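You operate a simulated robot arm through the tools that you are given. There is no shell and no other tool.

You run a simulated robot arm. Do the job below in one go: nothing can be reset, and whatever is moved stays where it is left.

TASK
Gauge the blue strap's eyelet gap and sort it by the card.
Fine: run the slider up to the eyelet and park it again; the card's gap goes to the good tray, any other to the rework box.
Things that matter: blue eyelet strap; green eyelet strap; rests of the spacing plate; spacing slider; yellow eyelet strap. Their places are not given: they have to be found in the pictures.

It is judged by the outcome, as a careful person would: the job done as asked, and still so three seconds after it is handed in. It fails if anything else is knocked over, pushed out of place, dropped, spilled or broken.

THE ROBOT
A 7-joint arm with a two-finger parallel gripper, fixed in place. Base frame: the origin is on the floor under the middle of its stand, x ahead of it, y to its left, z up; the work surface is at about z = 850. Units: mm, rad, N and s.
It reaches about 1372 mm from its shoulder. Its first joint turns from -2.601 to 2.601 rad. Payload 3.43 kg.
The tool frame sits at the grasp point between the pads (the TCP): z along the fingers, y along the line on which they close. The tips reach 30 mm beyond it. Largest opening 94 mm; finger width 28, thickness 10; the body of the gripper, 50 by 96 mm, starts 55 mm behind the TCP.
Orientation is that of the tool frame in the base frame, as a unit quaternion [w, x, y, z]. With the fingers straight down and closing along the base's y, the tool's x points along the base's -x, its y along +y and its z along -z.

THE INTERFACE
- The arm moves only by the tool drive_tool. Its argument "series" is a list of rows, each a list of 7 numbers: the turn, a rotation vector about the tool's x, y, z in rad, then the shift along the tool's x, y, z in mm, then the opening, from 0 (shut) to 1 (fully open). In form: [[rx, ry, rz, x, y, z, hand], ...]. A call has 1 to 20 rows; each row shifts and turns the commanded pose from where the row before left it, along the tool's axes as they then stand. Each row takes 0.2 s and may step no farther than 50 mm and 0.15 rad from the row before; otherwise, or with a gripper value out of range, the whole call is refused. A pose out of reach is approached as far as the arm can. The call stops where the force on the tool passes 50 N (or 10 N more than at its start, if that is more) or the arm is blocked; 0.2 s more then pass. Each finger travels about 45 mm/s and halts on what it meets, pressing with about 20 N; the grip force reading is that of the motor and also rises with nothing between the fingers. The clock runs only during rows and for 0.2 s after the last one: add rows that do not move to give the fingers time. The reply holds the time, the measured pose of the TCP, the force on the tool along the base axes, the opening and the grip force, in the units named above and with some noise, with the torque about the TCP (base axes, N m) and any sound that the robot's microphone picked up.
- Cameras (640 x 400 px; columns grow to the right, rows downward): "scene" is fixed at [49.9, -647.3, 1412.2]; the picture's right is [-0.74, -0.67, 0.00], its down [-0.48, 0.53, -0.70] and it looks along [0.47, -0.52, -0.71] (base axes); focal length 244 px, centre (320, 200). "wrist" rides on the gripper at [76, 14, -102] in the tool frame; the picture's right is [-0.18, 0.98, 0.00], its down [-0.75, -0.14, -0.64] and it looks along [-0.63, -0.12, 0.77] (tool axes); focal length 243 px, centre (320, 200).
- get_image(camera): a new picture of that camera. No time passes.
- locate(camera, pixels): for up to 12 pixels [column, row] of the newest picture of that camera ("zoom" is the newest enlarged one), the place [x, y, z] in the base frame of the surface seen there, good to about 2 mm. No time passes.
- inspect(camera, box): a new picture of the part [left, top, right, bottom] of that camera's present view, enlarged. No time passes.
- job_done(): hands the job in; it is judged then, once.

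Unless the task says otherwise, let go and move clear before handing in.

The tools are called after ">>>" as name(argument=value, ...) on one line, values as JSON. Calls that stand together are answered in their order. drive_tool: Moves the arm, as the interface text tells. Its arguments: {"type":"object","properties":{"series":{"type":"array"}},"required":["series"]} The other tools are called the same way: get_image (camera) takes a picture; locate (camera, pixels) gives the place of the surface under pixels of a picture; inspect (camera, box) takes an enlarged picture of a part of a camera's view; job_done () hands the job in.

At the start:

```text
time: 0.0
eef_pos: [603.7, -781.2, 1145.8]
tool_rot: [0.001, 0.0, 1.0, 0.001]
contact_force: [-0.2, 0.8, -0.1]
torque: [-0.01, -0.01, -0.03]
gripper_width: 94.1
finger_force: 0.0
```

scene: 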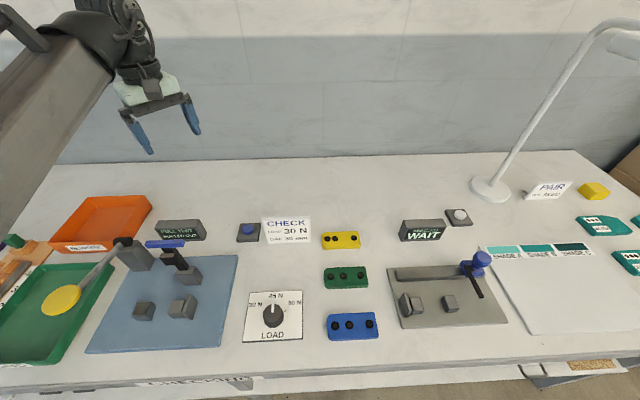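
wrist: 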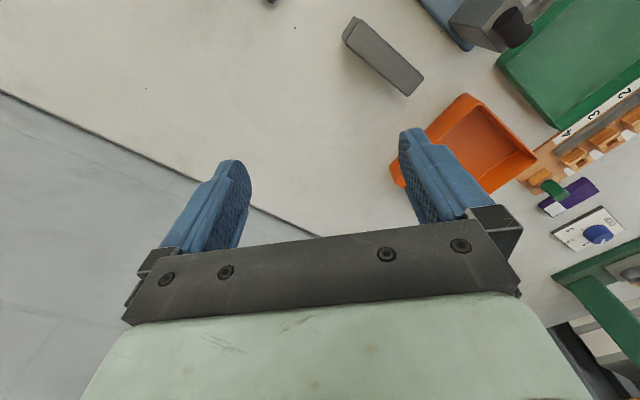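

The scene picture shows three eyelet straps (yellow ~341,240, green ~346,277, blue ~353,326), a grey plate with a blue-knobbed slider (~478,262), a blue-mat press at left, a card (~287,230) and trays. I'll enlarge those parts to read the labels.

>>> inspect(camera="scene", box=[370, 200, 530, 340])

>>> inspect(camera="scene", box=[230, 200, 400, 350])

>>> inspect(camera="scene", box=[0, 180, 240, 380])

>>> inspect(camera="scene", box=[470, 160, 640, 380])

```text
2.86 times, centred on (450, 270) of scene
```

zoom: 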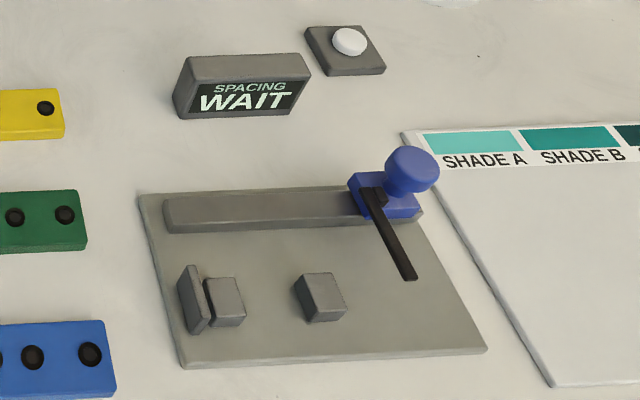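

```text
2.67 times, centred on (315, 275) of scene
```

zoom: 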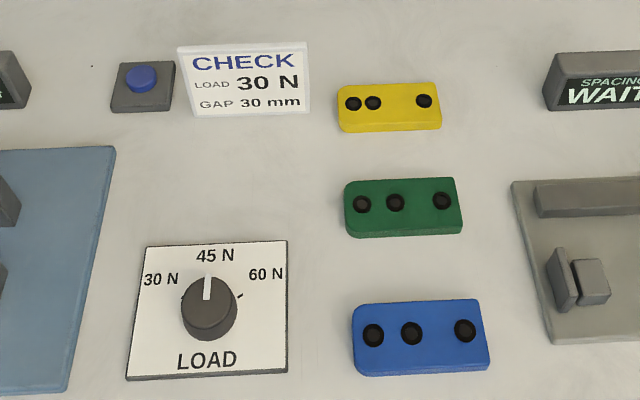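

```text
2.00 times, centred on (120, 280) of scene
```

zoom: 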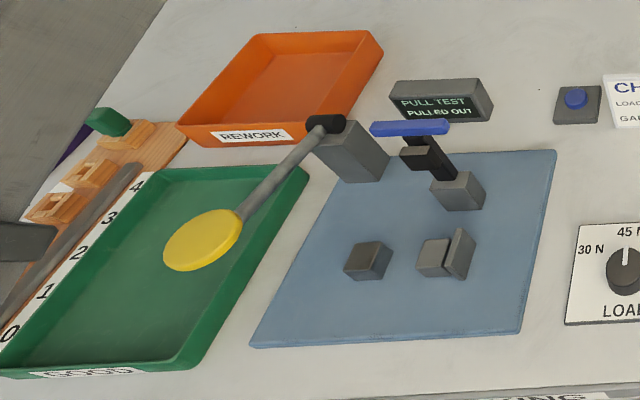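

```text
1.82 times, centred on (555, 270) of scene
```

zoom: 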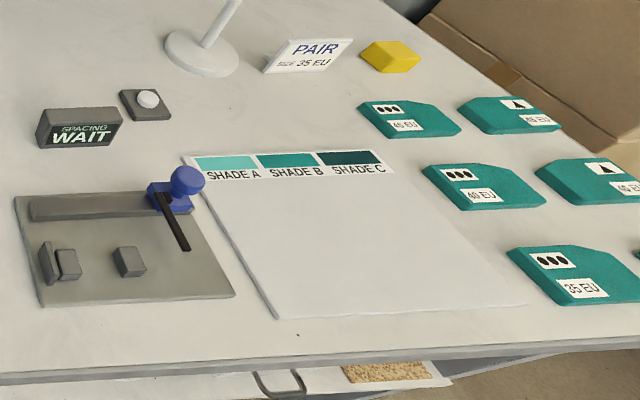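

The plate has two rests (one with a stop wall), a rail with the blue slider and a needle; the display reads "SPACING WAIT"; the card asks GAP 30 mm. I'll locate the main points on the plate and straps.

>>> inspect(camera="scene", box=[380, 240, 510, 330])

```text
4.44 times, centred on (445, 285) of scene
```

zoom: 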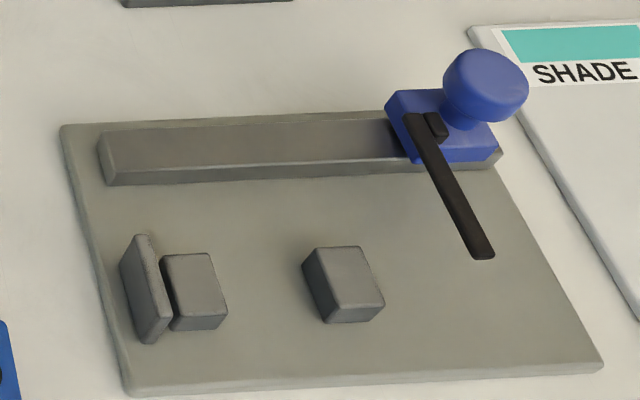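

>>> locate(camera="zoom", pixels=[[68, 130], [130, 392], [598, 366], [110, 145], [490, 145], [140, 245], [150, 330], [190, 262], [205, 320], [318, 255], [360, 310], [375, 292]])

>>> locate(camera="zoom", pixels=[[480, 75], [455, 95], [525, 90], [412, 120], [400, 100], [435, 125], [480, 252], [450, 190], [470, 150], [420, 150], [490, 130], [440, 110]])

>>> locate(camera="zoom", pixels=[[165, 265], [220, 300], [300, 250], [350, 250], [335, 310], [340, 280], [195, 290], [250, 140], [250, 160], [250, 178], [300, 220], [300, 130]])

```text
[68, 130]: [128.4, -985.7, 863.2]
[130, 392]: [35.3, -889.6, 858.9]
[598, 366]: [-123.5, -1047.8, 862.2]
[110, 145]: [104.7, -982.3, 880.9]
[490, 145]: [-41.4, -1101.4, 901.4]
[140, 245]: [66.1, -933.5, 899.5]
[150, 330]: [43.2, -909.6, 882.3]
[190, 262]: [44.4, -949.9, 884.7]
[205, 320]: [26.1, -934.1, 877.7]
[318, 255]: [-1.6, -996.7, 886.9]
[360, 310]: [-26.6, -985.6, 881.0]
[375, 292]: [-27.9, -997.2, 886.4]
```

```text
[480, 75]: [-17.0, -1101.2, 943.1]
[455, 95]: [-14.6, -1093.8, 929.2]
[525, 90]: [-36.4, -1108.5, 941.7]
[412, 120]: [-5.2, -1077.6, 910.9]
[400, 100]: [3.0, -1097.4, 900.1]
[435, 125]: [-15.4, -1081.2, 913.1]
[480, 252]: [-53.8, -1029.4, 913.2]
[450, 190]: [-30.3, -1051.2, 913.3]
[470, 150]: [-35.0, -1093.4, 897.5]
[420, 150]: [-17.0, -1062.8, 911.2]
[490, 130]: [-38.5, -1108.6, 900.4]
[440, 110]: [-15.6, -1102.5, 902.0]
```

```text
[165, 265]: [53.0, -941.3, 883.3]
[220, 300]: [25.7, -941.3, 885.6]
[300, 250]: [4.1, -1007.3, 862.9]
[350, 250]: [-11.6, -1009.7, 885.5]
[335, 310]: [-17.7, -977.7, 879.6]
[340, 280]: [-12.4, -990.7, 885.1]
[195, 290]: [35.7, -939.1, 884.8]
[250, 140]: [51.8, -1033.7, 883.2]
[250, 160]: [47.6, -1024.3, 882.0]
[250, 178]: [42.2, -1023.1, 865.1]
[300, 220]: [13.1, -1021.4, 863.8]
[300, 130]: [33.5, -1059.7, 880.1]
```

Plate top is z≈863, rests z≈885, needle z≈913, plate axes near 45° to the base. Now the straps, trays and button.

>>> inspect(camera="scene", box=[310, 225, 390, 345])

```text
3.33 times, centred on (350, 285) of scene
```

zoom: 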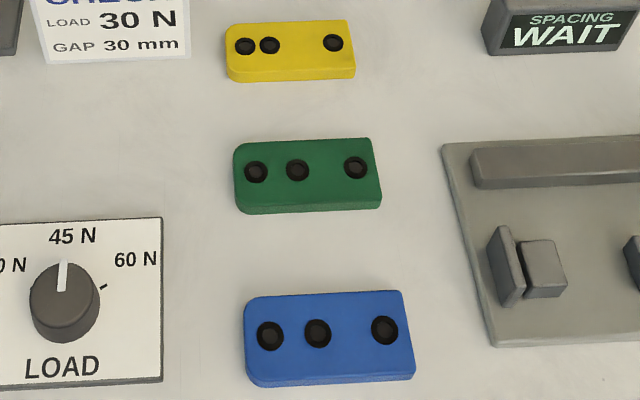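

>>> locate(camera="zoom", pixels=[[250, 298], [400, 294], [411, 368], [254, 375], [270, 336], [317, 333], [384, 330], [330, 355], [330, 310], [330, 382], [200, 340], [290, 310]])

>>> locate(camera="zoom", pixels=[[238, 148], [370, 142], [378, 198], [242, 205], [256, 172], [297, 170], [355, 168], [245, 46], [269, 45], [333, 43], [230, 28], [350, 72]])

>>> inspect(camera="scene", box=[0, 220, 150, 370])

```text
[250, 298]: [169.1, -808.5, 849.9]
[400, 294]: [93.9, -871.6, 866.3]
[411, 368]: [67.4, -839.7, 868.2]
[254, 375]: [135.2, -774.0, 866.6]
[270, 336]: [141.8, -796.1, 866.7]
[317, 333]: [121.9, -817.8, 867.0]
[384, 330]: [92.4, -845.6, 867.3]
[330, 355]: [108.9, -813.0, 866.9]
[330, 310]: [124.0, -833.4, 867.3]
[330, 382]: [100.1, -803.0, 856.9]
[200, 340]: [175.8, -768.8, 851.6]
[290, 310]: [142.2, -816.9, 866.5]
```

```text
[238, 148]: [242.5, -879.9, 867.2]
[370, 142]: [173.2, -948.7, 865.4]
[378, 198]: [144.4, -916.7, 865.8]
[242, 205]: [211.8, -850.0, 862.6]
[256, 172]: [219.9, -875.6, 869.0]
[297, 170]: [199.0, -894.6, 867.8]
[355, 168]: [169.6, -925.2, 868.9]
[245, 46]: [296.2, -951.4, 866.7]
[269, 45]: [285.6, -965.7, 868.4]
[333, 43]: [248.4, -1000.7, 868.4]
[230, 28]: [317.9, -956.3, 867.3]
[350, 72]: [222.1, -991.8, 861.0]
```

```text
2.67 times, centred on (75, 295) of scene
```

zoom: 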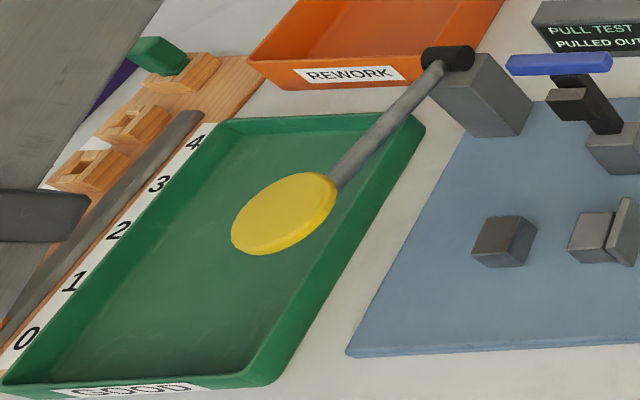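

Blue strap lies with its three eyelets at about (142,-796), (122,-818), (92,-846), top z≈867, and its long axis at ~45°. Now I'll check trays, paddle, lamp, and button positions before moving.

>>> locate(camera="zoom", pixels=[[10, 378], [240, 380], [420, 125], [220, 125], [150, 320], [280, 210], [400, 100], [450, 58], [485, 100], [180, 365], [275, 360], [330, 40]])

>>> locate(camera="scene", pixels=[[490, 188], [505, 165], [530, 120], [560, 70], [600, 35], [635, 45], [459, 215], [420, 228], [405, 225], [545, 190], [110, 215], [70, 205]])

>>> get_image(camera="wrist")

```text
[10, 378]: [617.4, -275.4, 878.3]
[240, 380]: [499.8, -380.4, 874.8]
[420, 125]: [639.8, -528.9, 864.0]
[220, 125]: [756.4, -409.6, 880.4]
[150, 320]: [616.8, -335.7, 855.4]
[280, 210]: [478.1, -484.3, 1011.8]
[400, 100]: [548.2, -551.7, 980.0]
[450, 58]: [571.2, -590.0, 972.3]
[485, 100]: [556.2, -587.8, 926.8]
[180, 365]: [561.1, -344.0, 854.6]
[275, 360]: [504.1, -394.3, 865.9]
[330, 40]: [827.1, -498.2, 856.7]
```

```text
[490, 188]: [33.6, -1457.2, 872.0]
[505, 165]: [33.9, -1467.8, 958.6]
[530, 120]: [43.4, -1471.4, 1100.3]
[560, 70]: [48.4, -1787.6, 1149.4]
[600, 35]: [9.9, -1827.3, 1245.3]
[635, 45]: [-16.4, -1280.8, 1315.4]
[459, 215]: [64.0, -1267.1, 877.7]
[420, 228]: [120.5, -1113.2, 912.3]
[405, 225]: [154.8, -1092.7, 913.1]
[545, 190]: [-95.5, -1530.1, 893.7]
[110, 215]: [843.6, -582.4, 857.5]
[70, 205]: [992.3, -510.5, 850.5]
```

```text
taken
```

wrist: 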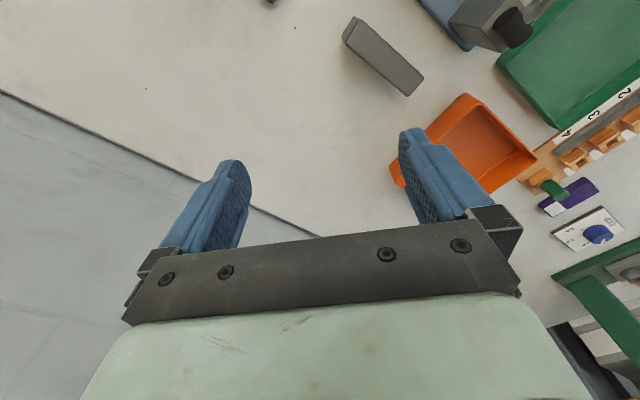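

The lamp head sits high near (-16,-1281,1315), displays are ≤ z 913 and the pull lever reaches ~1011, so traversing at z≈1145 is clear. I'll move above the straps/plate area for a closer look.

>>> drive_tool(series=[[0, 0, 0, 46, -10, 0, 1], [0, 0, 0, 46, -10, 0, 1], [0, 0, 0, 46, -10, 0, 1], [0, 0, 0, 46, -10, 0, 1], [0, 0, 0, 46, -10, 0, 1], [0, 0, 0, 46, -10, 0, 1], [0, 0, 0, 46, -10, 0, 1], [0, 0, 0, 46, -10, 0, 1], [0, 0, 0, 46, -10, 0, 1], [0, 0, 0, 46, -10, 0, 1]])

>>> get_image(camera="wrist")

>>> get_image(camera="scene")

```text
time: 2.2
eef_pos: [143.2, -882.5, 1144.7]
tool_rot: [0.0, -0.001, 1.0, 0.0]
contact_force: [1.3, -0.6, 0.4]
torque: [-0.02, 0.0, 0.01]
gripper_width: 94.0
finger_force: 0.0
```

```text
taken
```

wrist: 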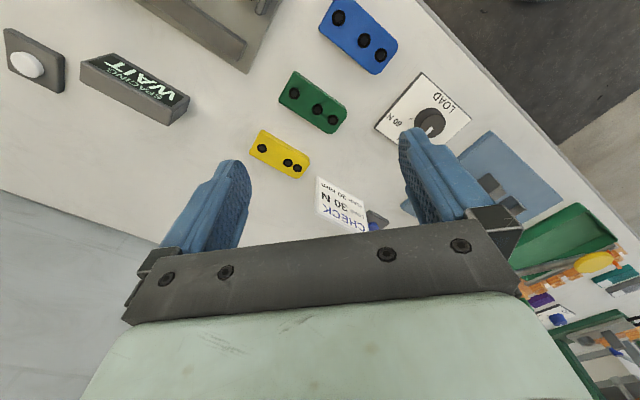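

```text
taken
```

scene: 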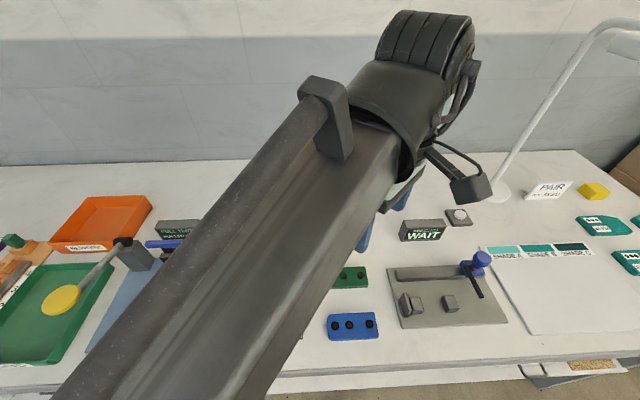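

The arm tracks well; the plate is just off the top of the wrist view. I'll turn the tool 45° to align with the straps and plate, then look again.

>>> drive_tool(series=[[0, 0, -0.131, 0, 0, 0, 1], [0, 0, -0.131, 0, 0, 0, 1], [0, 0, -0.131, 0, 0, 0, 1], [0, 0, -0.131, 0, 0, 0, 1], [0, 0, -0.131, 0, 0, 0, 1], [0, 0, -0.131, 0, 0, 0, 1]])

>>> get_image(camera="wrist")

```text
time: 3.6
eef_pos: [143.7, -882.9, 1144.3]
tool_rot: [-0.001, -0.384, 0.923, 0.0]
contact_force: [-1.2, 0.5, 0.5]
torque: [0.04, 0.0, 0.0]
gripper_width: 93.9
finger_force: 0.1
```

```text
taken
```

wrist: 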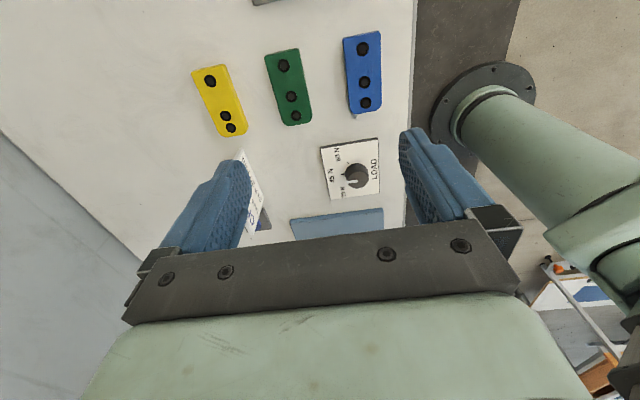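

Now aligned (straps appear nearly vertical at columns 215, 290, 363). Shifting along tool x toward the plate and lowering a little.

>>> drive_tool(series=[[0, 0, 0, 45, 0, 0, 1], [0, 0, 0, 45, 0, 0, 1], [0, 0, 0, 45, 0, 0, 1], [0, 0, 0, 40, 0, 0, 1], [0, 0, 0, 0, 0, 40, 1], [0, 0, 0, 0, 0, 40, 1]])

>>> get_image(camera="wrist")

```text
time: 5.0
eef_pos: [17.9, -1006.0, 1065.4]
tool_rot: [0.0, -0.383, 0.924, 0.0]
contact_force: [0.6, -0.1, 0.3]
torque: [-0.01, 0.03, -0.02]
gripper_width: 93.7
finger_force: 0.1
```

```text
taken
```

wrist: 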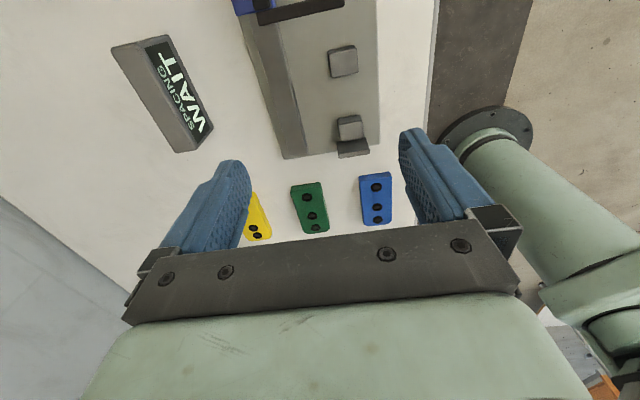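

The plate, rests and needle edge are visible at the top. I'll move a bit further along so the slider enters the view too.

>>> drive_tool(series=[[0, 0, 0, 40, 0, 0, 1], [0, 0, 0, 40, 0, 0, 1]])

>>> get_image(camera="wrist")

>>> inspect(camera="wrist", box=[220, 0, 420, 150])

>>> get_image(camera="scene")

```text
time: 5.6
eef_pos: [-37.9, -1062.7, 1064.1]
tool_rot: [0.0, -0.384, 0.923, 0.0]
contact_force: [0.0, 0.1, 0.4]
torque: [-0.03, 0.0, 0.03]
gripper_width: 94.0
finger_force: 0.1
```

```text
taken
```

wrist: 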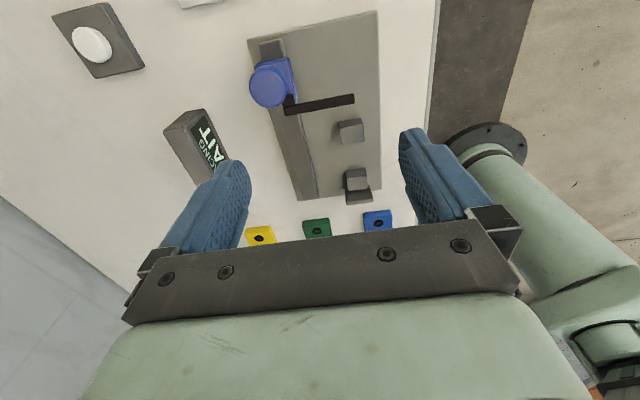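

```text
2.67 times, centred on (320, 75) of wrist
```

zoom: 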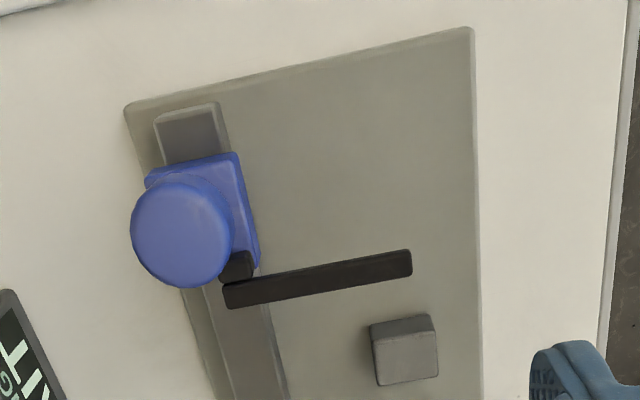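

```text
taken
```

scene: 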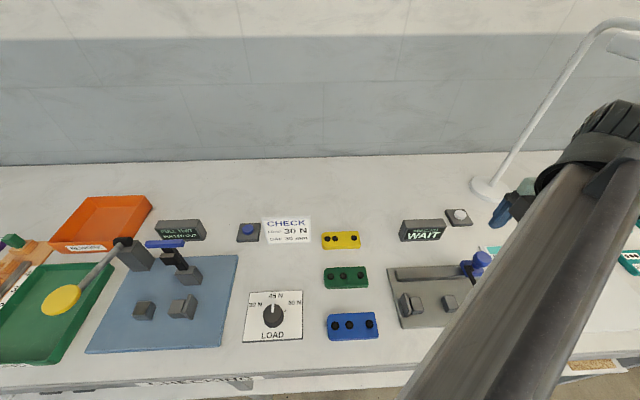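

The wrist view shows the slider (knob at zoom 183,232), needle (225-410, ~280) and rests clearly. Getting coordinates.

>>> locate(camera="zoom", pixels=[[183, 232], [140, 232], [225, 240], [183, 190], [240, 165], [255, 260], [230, 298], [408, 258], [408, 272], [240, 290], [190, 125], [300, 200]])

>>> inspect(camera="wrist", box=[290, 90, 400, 210])

```text
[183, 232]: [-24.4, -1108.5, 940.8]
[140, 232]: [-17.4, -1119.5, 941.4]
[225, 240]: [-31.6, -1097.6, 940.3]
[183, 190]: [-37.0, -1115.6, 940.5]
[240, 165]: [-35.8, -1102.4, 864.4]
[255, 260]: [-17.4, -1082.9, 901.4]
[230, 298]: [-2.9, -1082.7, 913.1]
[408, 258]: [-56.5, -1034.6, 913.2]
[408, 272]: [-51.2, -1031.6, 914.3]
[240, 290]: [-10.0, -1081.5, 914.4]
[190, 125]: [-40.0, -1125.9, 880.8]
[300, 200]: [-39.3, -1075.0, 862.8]
```

```text
3.33 times, centred on (345, 150) of wrist
```

zoom: 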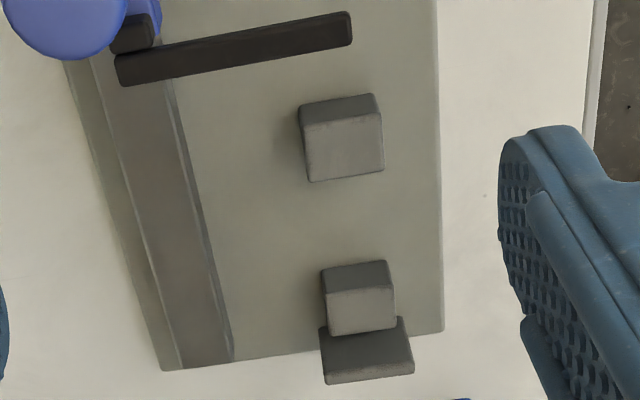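

>>> locate(camera="zoom", pixels=[[303, 130], [380, 118], [382, 165], [312, 178], [345, 148], [328, 296], [390, 288], [394, 325], [332, 332], [360, 310], [325, 340], [410, 330]])

>>> locate(camera="zoom", pixels=[[330, 382], [412, 370], [370, 350], [365, 375], [165, 365], [440, 328], [435, 5], [118, 60], [345, 20], [345, 42], [200, 330], [230, 355]])

```text
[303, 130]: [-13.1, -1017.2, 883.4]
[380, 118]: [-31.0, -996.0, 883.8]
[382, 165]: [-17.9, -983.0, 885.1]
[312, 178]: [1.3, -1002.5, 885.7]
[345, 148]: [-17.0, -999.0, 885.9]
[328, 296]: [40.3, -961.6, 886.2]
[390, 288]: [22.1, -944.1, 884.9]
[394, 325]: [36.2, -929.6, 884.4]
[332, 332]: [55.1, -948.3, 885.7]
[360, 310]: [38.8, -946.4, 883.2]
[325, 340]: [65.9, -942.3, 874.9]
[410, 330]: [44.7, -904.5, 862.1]
```

```text
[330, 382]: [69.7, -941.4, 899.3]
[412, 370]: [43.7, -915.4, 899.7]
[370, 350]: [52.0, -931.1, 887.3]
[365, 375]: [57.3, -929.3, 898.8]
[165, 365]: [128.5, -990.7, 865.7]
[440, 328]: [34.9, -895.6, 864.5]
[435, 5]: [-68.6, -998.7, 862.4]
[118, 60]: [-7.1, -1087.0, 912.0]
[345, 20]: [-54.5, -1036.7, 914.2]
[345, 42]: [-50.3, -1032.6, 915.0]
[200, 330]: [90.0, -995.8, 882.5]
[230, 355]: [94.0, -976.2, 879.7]
```

In plate coordinates (s along the 45° axis, t across), the rests are centred at t≈-696 with the stop face near s≈622, and the needle tip sits over that centre line. I'll go above the blue strap to look closely at its eyelets.

>>> drive_tool(series=[[0, 0, 0, -46.4, 10.4, 0, 1], [0, 0, 0, -46.4, 10.4, 0, 1], [0, 0, 0, -46.4, 10.4, 0, 1], [0, 0, 0, -46.4, 10.4, 0, 1], [0, 0, 0, -46.4, 10.4, 0, 1], [0, 0, 0, -46.4, 10.4, 0, 1], [0, 0, 0, 0, 0, 45, 1], [0, 0, 0, 0, 0, 45, 1]])

>>> get_image(camera="wrist")

>>> inspect(camera="wrist", box=[250, 60, 390, 190])

```text
time: 7.4
eef_pos: [114.7, -822.7, 976.6]
tool_rot: [0.0, -0.383, 0.924, 0.0]
contact_force: [-1.0, 0.4, 0.1]
torque: [-0.02, 0.0, 0.01]
gripper_width: 94.1
finger_force: 0.1
```

```text
taken
```

wrist: 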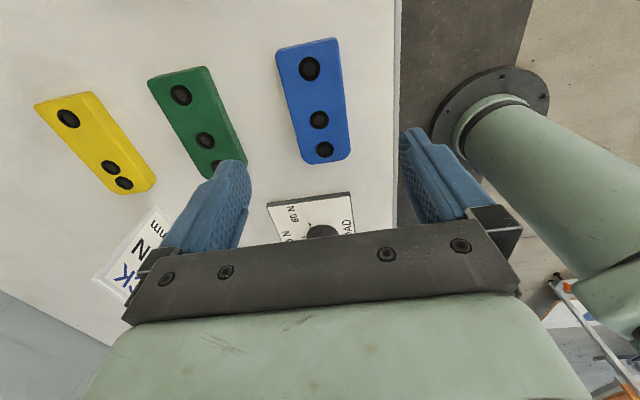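

```text
3.08 times, centred on (320, 125) of wrist
```

zoom: 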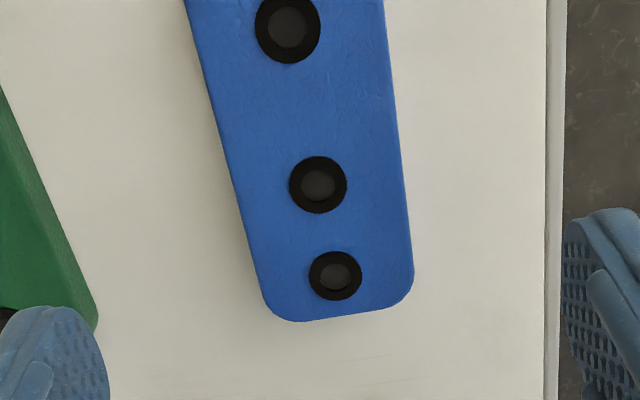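

All three eyelets look like flat black rings with grey centres. Measuring the blue strap's outline and eyelets from here.

>>> inspect(camera="wrist", box=[260, 30, 370, 170])

```text
2.86 times, centred on (315, 100) of wrist
```

zoom: 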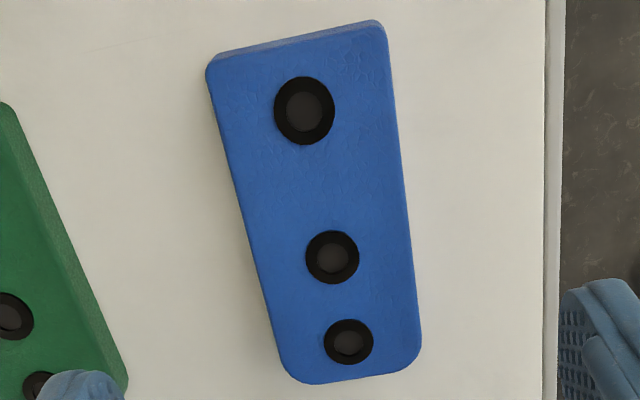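

>>> locate(camera="zoom", pixels=[[305, 111], [333, 257], [349, 342], [211, 72], [383, 30], [300, 50], [355, 377], [240, 220], [405, 180], [418, 330], [275, 330], [320, 200]])

>>> locate(camera="zoom", pixels=[[275, 111], [335, 111], [305, 77], [305, 144], [333, 231], [333, 283], [306, 257], [359, 257], [349, 320], [349, 364], [324, 342], [373, 342]])

```text
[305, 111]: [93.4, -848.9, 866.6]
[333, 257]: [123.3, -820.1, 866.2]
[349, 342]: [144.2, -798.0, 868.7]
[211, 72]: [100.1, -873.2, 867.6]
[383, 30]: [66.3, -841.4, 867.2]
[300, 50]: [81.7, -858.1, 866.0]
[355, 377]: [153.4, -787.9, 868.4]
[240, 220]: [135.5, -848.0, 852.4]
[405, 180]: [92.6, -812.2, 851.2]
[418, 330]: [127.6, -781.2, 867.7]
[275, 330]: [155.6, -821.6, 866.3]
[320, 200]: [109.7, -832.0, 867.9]
```

```text
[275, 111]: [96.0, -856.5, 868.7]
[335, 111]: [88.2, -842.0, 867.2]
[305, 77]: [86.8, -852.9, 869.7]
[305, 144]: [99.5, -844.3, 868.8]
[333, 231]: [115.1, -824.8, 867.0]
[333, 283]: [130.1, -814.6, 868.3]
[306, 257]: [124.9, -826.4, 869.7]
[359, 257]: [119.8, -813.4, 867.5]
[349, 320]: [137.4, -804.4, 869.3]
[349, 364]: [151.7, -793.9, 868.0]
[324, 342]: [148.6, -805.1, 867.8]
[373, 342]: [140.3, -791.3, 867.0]
```

Blue strap: s≈448–549 (length ~101), t≈-690 to -642, eyelets at s≈462.5, 493, 534.5 (gaps ≈30 and ≈42), rounded end toward the stop side. I'll centre on it and descend with open fingers.

>>> drive_tool(series=[[0, 0, 0, -2, -3.4, 30, 1], [0, 0, 0, 0, 0, 30, 1], [0, 0, 0, 0, 0, 20, 1]])

>>> get_image(camera="wrist")

>>> get_image(camera="scene")

```text
time: 8.2
eef_pos: [119.5, -823.4, 894.2]
tool_rot: [0.0, -0.383, 0.924, 0.0]
contact_force: [-0.2, 0.4, 0.5]
torque: [-0.02, 0.0, -0.03]
gripper_width: 94.2
finger_force: 0.0
```

```text
taken
```

wrist: 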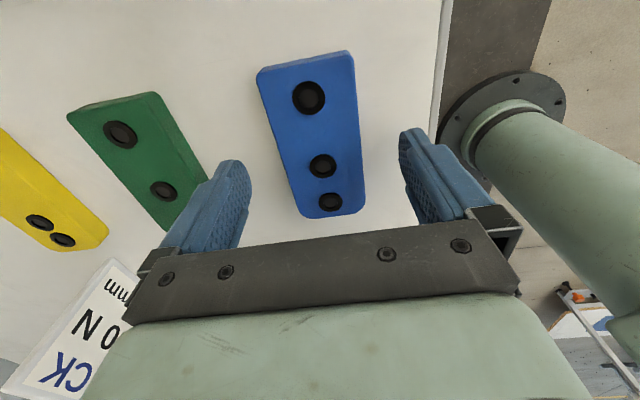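

```text
taken
```

scene: 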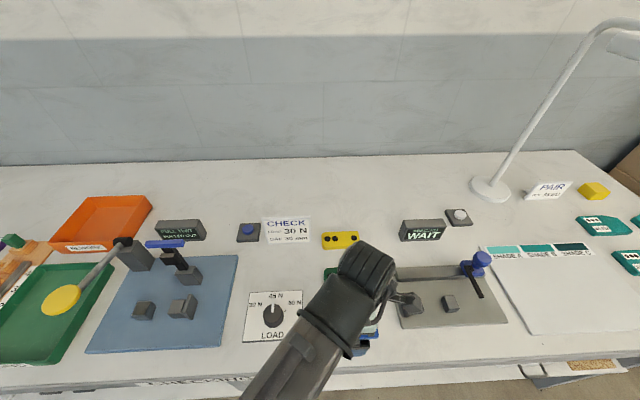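

Centred over the strap (s≈498, t≈-667) with fingers clear either side. Descending the last 9 mm and closing.

>>> drive_tool(series=[[0, 0, 0, 0, 0, 5, 1], [0, 0, 0, 0, 0, 4, 1], [0, 0, 0, 0, 0, 0, 0.3], [0, 0, 0, 0, 0, 0, 0.3], [0, 0, 0, 0, 0, 0, 0.3], [0, 0, 0, 0, 0, 0, 0.3], [0, 0, 0, 0, 0, 0, 0.3]])

>>> get_image(camera="wrist")

```text
time: 9.8
eef_pos: [119.8, -822.6, 886.9]
tool_rot: [0.0, -0.384, 0.923, 0.0]
contact_force: [0.2, 0.0, -0.1]
torque: [0.01, -0.01, 0.01]
gripper_width: 49.2
finger_force: 19.7
```

```text
taken
```

wrist: 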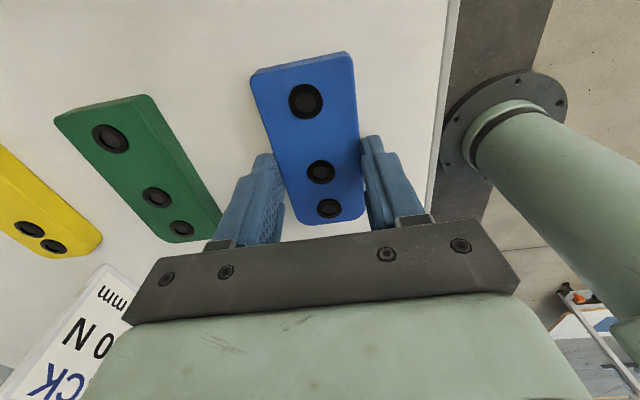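

The grip is firm at 49.2 mm with ~20 N. Lifting 80 mm gently and checking the hold.

>>> drive_tool(series=[[0, 0, 0, 0, 0, -10, 0.2], [0, 0, 0, 0, 0, -20, 0.2], [0, 0, 0, 0, 0, -25, 0.2], [0, 0, 0, 0, 0, -25, 0.2], [0, 0, 0, 0, 0, 0, 0.2]])

>>> get_image(camera="wrist")

```text
time: 11.0
eef_pos: [118.9, -824.6, 967.4]
tool_rot: [0.0, -0.383, 0.924, 0.001]
contact_force: [-0.1, 0.0, -0.5]
torque: [0.01, -0.03, -0.01]
gripper_width: 49.2
finger_force: 20.3
```

```text
taken
```

wrist: 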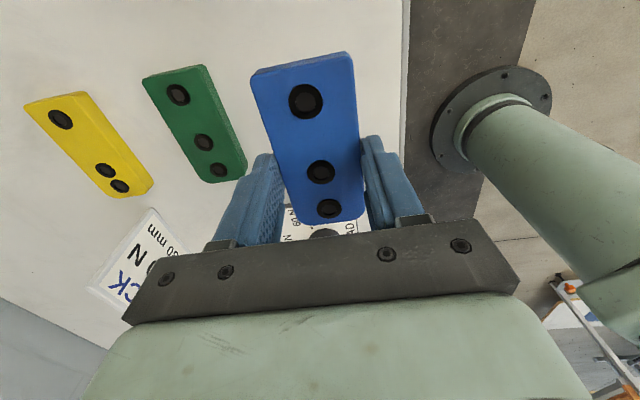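

Strap held level. Measuring its ends relative to the TCP while it is in the grip.

>>> locate(camera="wrist", pixels=[[252, 74], [350, 53], [302, 64], [305, 101], [320, 172], [329, 208], [335, 222], [345, 218], [320, 222], [270, 130], [358, 130], [300, 215]])

```text
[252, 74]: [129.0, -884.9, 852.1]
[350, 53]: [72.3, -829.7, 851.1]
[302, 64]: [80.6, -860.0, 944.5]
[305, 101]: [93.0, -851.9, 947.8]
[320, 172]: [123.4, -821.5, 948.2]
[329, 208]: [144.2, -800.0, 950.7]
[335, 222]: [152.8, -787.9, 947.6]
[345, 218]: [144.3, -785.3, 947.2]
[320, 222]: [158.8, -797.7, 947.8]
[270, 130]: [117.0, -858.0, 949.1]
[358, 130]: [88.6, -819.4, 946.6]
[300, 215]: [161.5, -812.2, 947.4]
```

The strap's leading end is ~50 mm ahead of the TCP and its top ~19.7 mm below it. Moving over the rests at the same height, leaving ~4 mm before the stop.

>>> drive_tool(series=[[0, 0, 0, 30, -5, 0, 0.2], [0, 0, 0, 40, -6, 0, 0.2], [0, 0, 0, 40, -6, 0, 0.2], [0, 0, 0, 40, -6, 0, 0.2], [0, 0, 0, 27, -5.8, 0, 0.2], [0, 0, 0, 0, 0, 0, 0.2], [0, 0, 0, 0, 0, 0, 0.2]])

>>> get_image(camera="wrist")

>>> get_image(camera="scene")

```text
time: 12.6
eef_pos: [13.7, -968.8, 967.6]
tool_rot: [0.001, -0.384, 0.923, 0.0]
contact_force: [-0.3, 0.1, -0.1]
torque: [-0.01, -0.02, 0.02]
gripper_width: 49.0
finger_force: 20.3
```

```text
taken
```

wrist: 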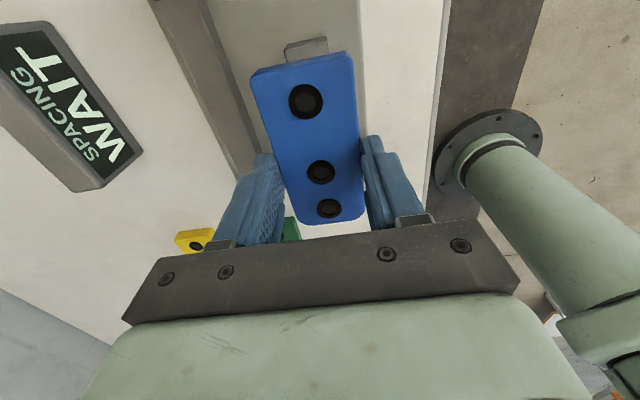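

```text
taken
```

scene: 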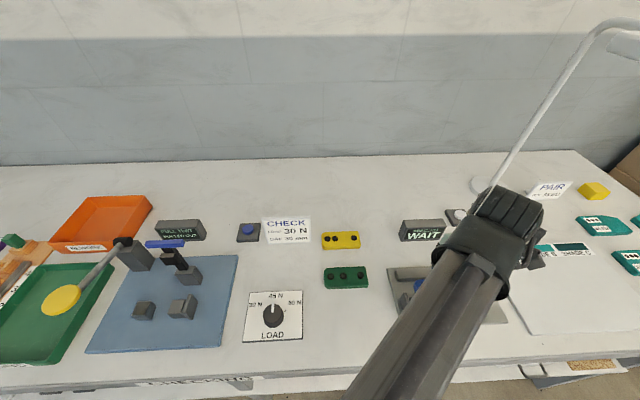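

TCP is at s≈675, t≈-695 with the strap aligned over the far rest. Lowering to about 3 mm above the rests.

>>> drive_tool(series=[[0, 0, 0, 0, -1.2, 15, 0.2], [0, 0, 0, 0, 0, 15, 0.2], [0, 0, 0, 0, 0, 9, 0.2], [0, 0, 0, 0, 0, 4, 0.2], [0, 0, 0, 0, 0, 0, 0.2]])

>>> get_image(camera="wrist")

```text
time: 13.8
eef_pos: [14.7, -971.7, 922.4]
tool_rot: [0.0, -0.384, 0.924, -0.001]
contact_force: [-0.2, -0.3, -0.8]
torque: [0.02, 0.01, -0.02]
gripper_width: 48.9
finger_force: 19.9
```

```text
taken
```

wrist: 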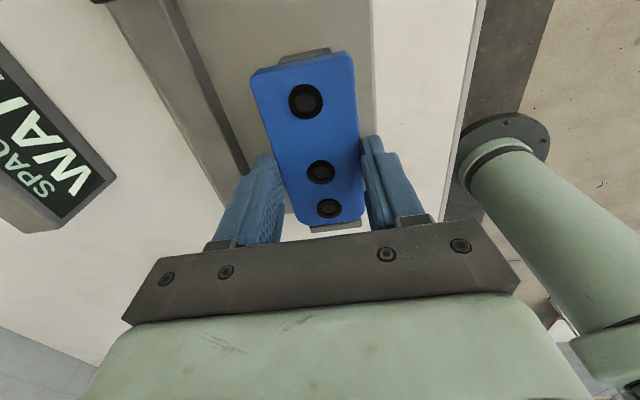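

No contact yet; stop edge visible at (335,228). Creeping toward the stop in small steps.

>>> drive_tool(series=[[0, 0, 0, -1.2, 0.5, 0, 0.2], [0, 0, 0, -1.2, 0.5, 0, 0.2], [0, 0, 0, -1.0, 0, 0, 0.2]])

>>> inspect(camera="wrist", box=[230, 30, 410, 240])

```text
time: 14.6
eef_pos: [16.5, -967.4, 923.1]
tool_rot: [0.0, -0.384, 0.923, 0.0]
contact_force: [-1.1, -0.5, -0.7]
torque: [-0.02, -0.03, 0.02]
gripper_width: 49.0
finger_force: 20.1
```

```text
1.90 times, centred on (320, 135) of wrist
```

zoom: 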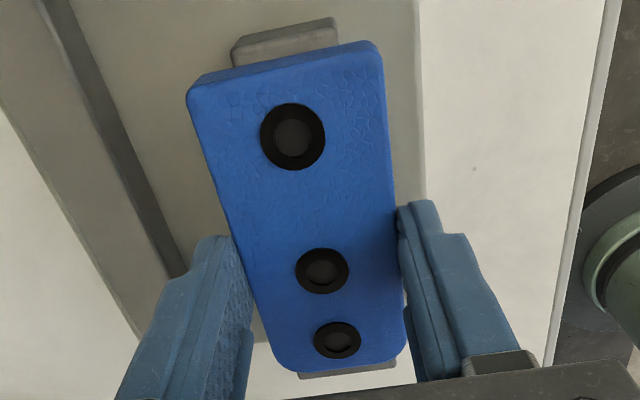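

Aligned with the far rest; the stop's edge shows just beyond the strap end. Continuing to creep until contact.

>>> drive_tool(series=[[0, 0, 0, -1.0, 0, 0, 0.2], [0, 0, 0, -1.0, 0, 0, 0.2]])

>>> drive_tool(series=[[0, 0, 0, -1.0, 0, 0, 0.2], [0, 0, 0, 0, 0, 0, 0.2]])

>>> inspect(camera="wrist", box=[270, 160, 400, 240])

```text
time: 15.2
eef_pos: [17.6, -965.7, 923.6]
tool_rot: [-0.001, -0.383, 0.924, -0.001]
contact_force: [-6.6, -7.1, 3.3]
torque: [-0.1, 0.04, -0.05]
gripper_width: 49.1
finger_force: 20.0
```

```text
time: 15.8
eef_pos: [18.8, -965.7, 922.8]
tool_rot: [-0.001, -0.384, 0.923, 0.001]
contact_force: [-11.4, -15.5, 2.0]
torque: [-0.38, 0.29, -0.06]
gripper_width: 49.2
finger_force: 20.7
```

```text
4.92 times, centred on (335, 200) of wrist
```

zoom: 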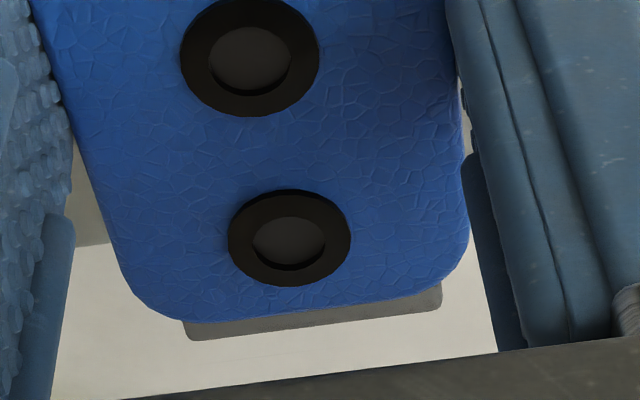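

Contact with the stop is felt (~19 N along the plate axis). Easing off slightly and lowering onto the rests.

>>> drive_tool(series=[[0, 0, 0, 0.7, 0, 0.5, 0.2], [0, 0, 0, 0, 0, 1.0, 0.2]])

```text
time: 16.4
eef_pos: [18.8, -964.8, 921.5]
tool_rot: [0.0, -0.383, 0.924, 0.0]
contact_force: [-10.9, -13.1, 4.6]
torque: [-0.23, 0.15, -0.05]
gripper_width: 49.1
finger_force: 20.2
```

>>> drive_tool(series=[[0, 0, 0, 0.3, 0, 0.8, 0.2], [0, 0, 0, 0, 0, 0.5, 0.2]])

```text
time: 17.0
eef_pos: [19.0, -965.1, 920.3]
tool_rot: [0.001, -0.384, 0.923, 0.0]
contact_force: [-6.4, -8.5, 8.3]
torque: [-0.41, 0.36, 0.01]
gripper_width: 48.8
finger_force: 20.1
```

Vertical force is rising (8 N), so the strap is meeting the rests. One more small lowering step and check.

>>> drive_tool(series=[[0, 0, 0, 0.2, 0, 0.6, 0.2], [0, 0, 0, 0, 0, 0, 0.2]])

>>> inspect(camera="wrist", box=[230, 30, 410, 240])

>>> get_image(camera="scene")

```text
time: 17.6
eef_pos: [19.6, -964.3, 918.8]
tool_rot: [0.0, -0.383, 0.924, 0.0]
contact_force: [-3.7, -5.5, 12.5]
torque: [-0.41, 0.44, -0.01]
gripper_width: 49.1
finger_force: 19.5
```

```text
1.90 times, centred on (320, 135) of wrist
```

zoom: 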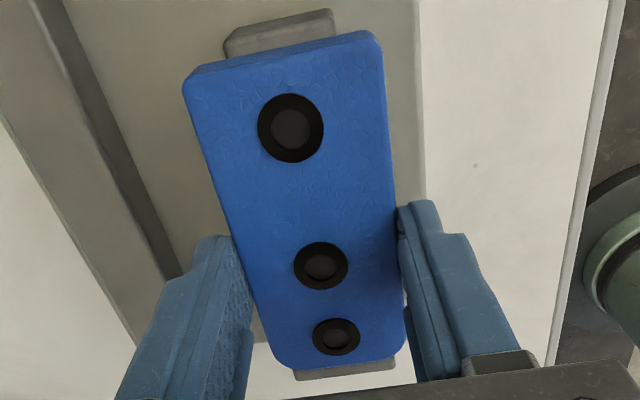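

```text
taken
```

scene: 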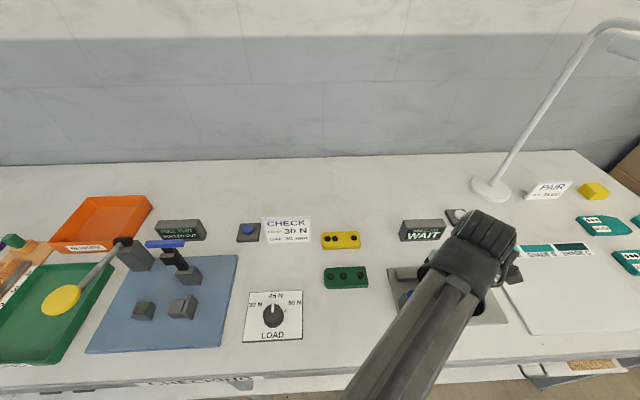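

Torque suggests contact is mostly on the far rest. Checking tilt by locating the strap's top at both ends.

>>> locate(camera="zoom", pixels=[[210, 90], [365, 60], [290, 80], [291, 128], [320, 265], [336, 337], [290, 350], [390, 340], [270, 220], [350, 360], [300, 376], [270, 40]])

```text
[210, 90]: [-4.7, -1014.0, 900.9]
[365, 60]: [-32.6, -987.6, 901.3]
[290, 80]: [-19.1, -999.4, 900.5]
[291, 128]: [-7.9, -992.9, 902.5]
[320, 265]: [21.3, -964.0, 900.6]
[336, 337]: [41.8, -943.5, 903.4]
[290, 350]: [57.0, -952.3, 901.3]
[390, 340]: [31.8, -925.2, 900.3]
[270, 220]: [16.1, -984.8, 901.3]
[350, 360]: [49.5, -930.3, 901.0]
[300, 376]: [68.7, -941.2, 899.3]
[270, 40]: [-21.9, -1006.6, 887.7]
```

Strap top is level (z≈901) at both ends and the near end is on the stop. Releasing and rising.

>>> drive_tool(series=[[0, 0, 0, 0, 0, 0, 0.6], [0, 0, 0, 0, 0, 0, 0.75], [0, 0, 0, 0, 0, 0, 0.75], [0, 0, 0, 0, 0, 0, 0.75], [0, 0, 0, 0, 0, -10, 0.75], [0, 0, 0, 0, 0, -30, 0.75], [0, 0, 0, 0, 0, -40, 0.75], [0, 0, 0, 0, 0, -40, 0.75]])

>>> get_image(camera="wrist")

>>> get_image(camera="scene")

```text
time: 19.4
eef_pos: [15.4, -963.3, 1042.1]
tool_rot: [0.0, -0.384, 0.923, 0.0]
contact_force: [-0.2, 0.1, 0.4]
torque: [0.03, 0.0, -0.01]
gripper_width: 70.4
finger_force: 0.0
```

```text
taken
```

wrist: 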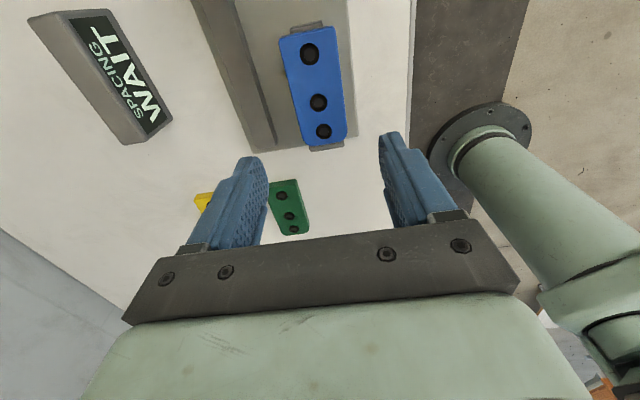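

```text
taken
```

scene: 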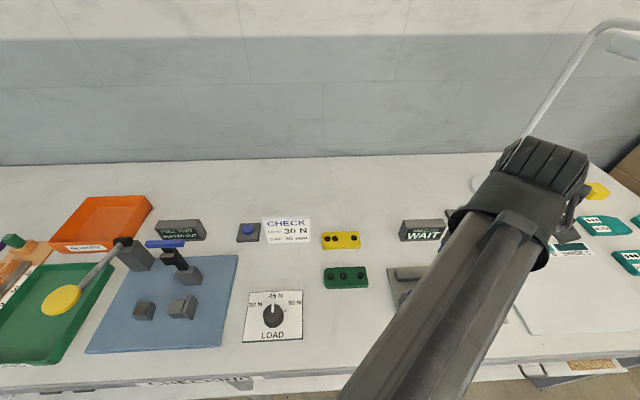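

Strap rests on the plate against the stop; the display still says WAIT. Checking the strap's final placement in the wrist view.

>>> inspect(camera="wrist", box=[250, 10, 380, 160])

```text
2.67 times, centred on (315, 85) of wrist
```

zoom: 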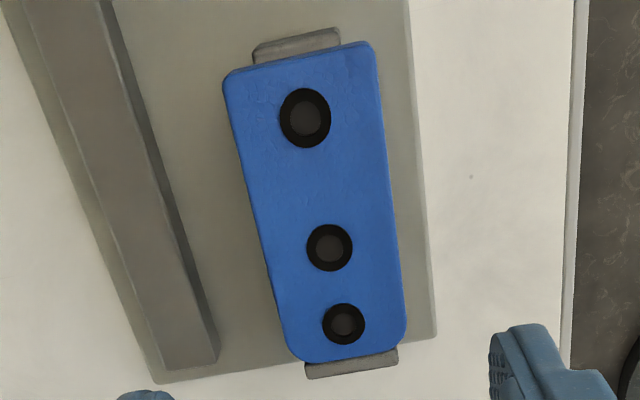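

>>> locate(camera="zoom", pixels=[[305, 117], [329, 247], [344, 324], [280, 117], [330, 117], [308, 247], [352, 247], [305, 90], [305, 147], [329, 225], [329, 270], [350, 355]])

>>> locate(camera="zoom", pixels=[[344, 304], [344, 345], [323, 324], [364, 324], [232, 82], [368, 50], [400, 325], [285, 330], [315, 374], [395, 358], [262, 47], [335, 33]])

```text
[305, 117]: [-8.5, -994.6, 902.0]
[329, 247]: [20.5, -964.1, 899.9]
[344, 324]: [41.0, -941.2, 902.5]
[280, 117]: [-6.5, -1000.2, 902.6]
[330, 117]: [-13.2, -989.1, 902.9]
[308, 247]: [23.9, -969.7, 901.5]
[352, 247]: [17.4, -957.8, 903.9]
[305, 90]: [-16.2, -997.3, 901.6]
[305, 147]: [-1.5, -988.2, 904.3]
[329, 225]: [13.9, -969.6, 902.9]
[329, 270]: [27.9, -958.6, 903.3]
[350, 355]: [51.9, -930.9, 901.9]
```

```text
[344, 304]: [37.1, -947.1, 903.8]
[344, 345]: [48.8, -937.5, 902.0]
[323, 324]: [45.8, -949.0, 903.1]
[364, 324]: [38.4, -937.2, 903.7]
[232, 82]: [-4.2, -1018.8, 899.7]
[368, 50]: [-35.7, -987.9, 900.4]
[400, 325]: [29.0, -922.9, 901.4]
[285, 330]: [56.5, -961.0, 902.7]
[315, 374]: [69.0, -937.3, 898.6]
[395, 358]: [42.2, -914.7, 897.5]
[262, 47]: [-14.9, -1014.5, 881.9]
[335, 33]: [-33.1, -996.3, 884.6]
```

Eyelets now sit at s≈636.5, 667, 709 on the centre line t≈-696, nicely aligned under the needle's path. Before going to the slider I'll check the lamp head's extents for clearance.

>>> inspect(camera="scene", box=[480, 0, 640, 210])

```text
1.90 times, centred on (560, 105) of scene
```

zoom: 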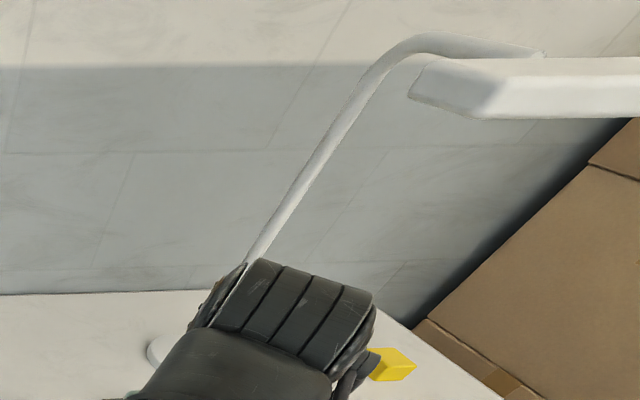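

>>> locate(camera="zoom", pixels=[[415, 95], [430, 65], [470, 110], [520, 110], [600, 110], [635, 100], [500, 75], [600, 75], [440, 42], [330, 145], [270, 300], [330, 360]])

```text
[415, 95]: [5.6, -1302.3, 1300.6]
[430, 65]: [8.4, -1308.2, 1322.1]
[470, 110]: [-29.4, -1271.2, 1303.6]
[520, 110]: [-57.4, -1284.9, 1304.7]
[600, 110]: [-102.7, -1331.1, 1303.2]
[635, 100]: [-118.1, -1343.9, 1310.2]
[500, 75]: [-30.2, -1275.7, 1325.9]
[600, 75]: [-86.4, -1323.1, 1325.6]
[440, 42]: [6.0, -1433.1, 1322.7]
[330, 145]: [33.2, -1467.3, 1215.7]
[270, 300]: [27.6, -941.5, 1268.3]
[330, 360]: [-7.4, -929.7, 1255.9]
```

The lamp head is at z≥1300 and y≤-1271, well clear of the wrist near the knob. Moving above the knob.

>>> drive_tool(series=[[0, 0, 0, 32.7, -18.6, 0, 0.75], [0, 0, 0, 32.7, -18.6, 0, 0.75], [0, 0, 0, 32.7, -18.6, 0, 0.75], [0, 0, 0, 32.7, -18.6, 0, 0.75], [0, 0, 0, 0, 0, 20, 0.75]])

>>> get_image(camera="wrist")

>>> inspect(camera="wrist", box=[240, 40, 420, 220])

```text
time: 20.6
eef_pos: [-22.3, -1110.8, 1020.1]
tool_rot: [0.0, -0.384, 0.923, 0.0]
contact_force: [-0.1, -0.5, 0.5]
torque: [-0.04, 0.01, -0.03]
gripper_width: 70.6
finger_force: 0.0
```

```text
taken
```

wrist: 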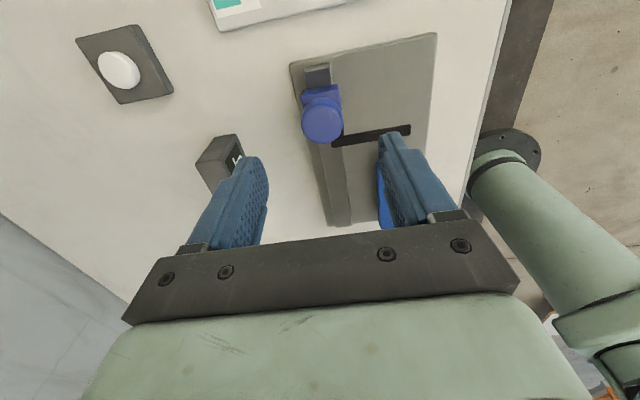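

```text
2.22 times, centred on (330, 130) of wrist
```

zoom: 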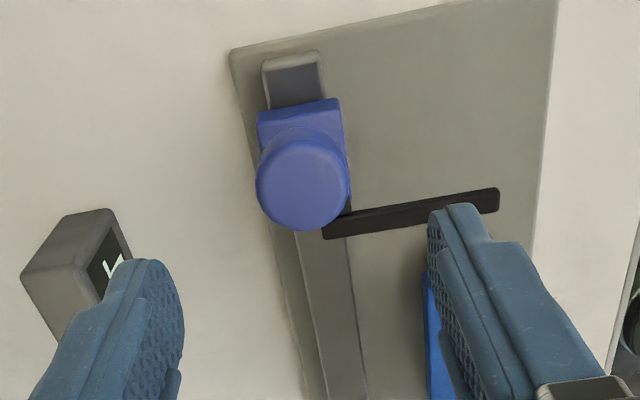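

>>> locate(camera="zoom", pixels=[[302, 183], [262, 183], [342, 183], [302, 148], [302, 220], [275, 155], [330, 210], [300, 112], [335, 110], [348, 195], [332, 228], [494, 200]])

>>> locate(camera="zoom", pixels=[[265, 120], [262, 145], [333, 140], [345, 170], [345, 215], [300, 60], [318, 85], [275, 90], [360, 222], [420, 210], [420, 222], [465, 208]])

```text
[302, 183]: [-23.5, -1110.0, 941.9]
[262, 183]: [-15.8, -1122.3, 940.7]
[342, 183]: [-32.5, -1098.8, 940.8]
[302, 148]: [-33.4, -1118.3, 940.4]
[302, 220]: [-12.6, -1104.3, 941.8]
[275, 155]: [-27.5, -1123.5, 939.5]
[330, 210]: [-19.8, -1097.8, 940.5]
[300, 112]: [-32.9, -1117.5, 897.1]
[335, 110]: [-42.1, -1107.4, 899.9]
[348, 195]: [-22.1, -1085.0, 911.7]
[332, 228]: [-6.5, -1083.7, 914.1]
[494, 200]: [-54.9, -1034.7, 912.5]
```

```text
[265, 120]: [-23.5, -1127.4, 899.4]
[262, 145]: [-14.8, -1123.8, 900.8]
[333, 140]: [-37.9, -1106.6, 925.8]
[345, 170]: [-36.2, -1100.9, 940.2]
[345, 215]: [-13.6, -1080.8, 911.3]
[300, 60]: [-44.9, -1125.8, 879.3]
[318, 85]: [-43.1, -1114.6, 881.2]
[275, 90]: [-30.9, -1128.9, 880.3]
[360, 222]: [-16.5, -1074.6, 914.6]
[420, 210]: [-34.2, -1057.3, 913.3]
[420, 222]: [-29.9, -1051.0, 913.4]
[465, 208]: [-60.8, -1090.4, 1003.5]
```

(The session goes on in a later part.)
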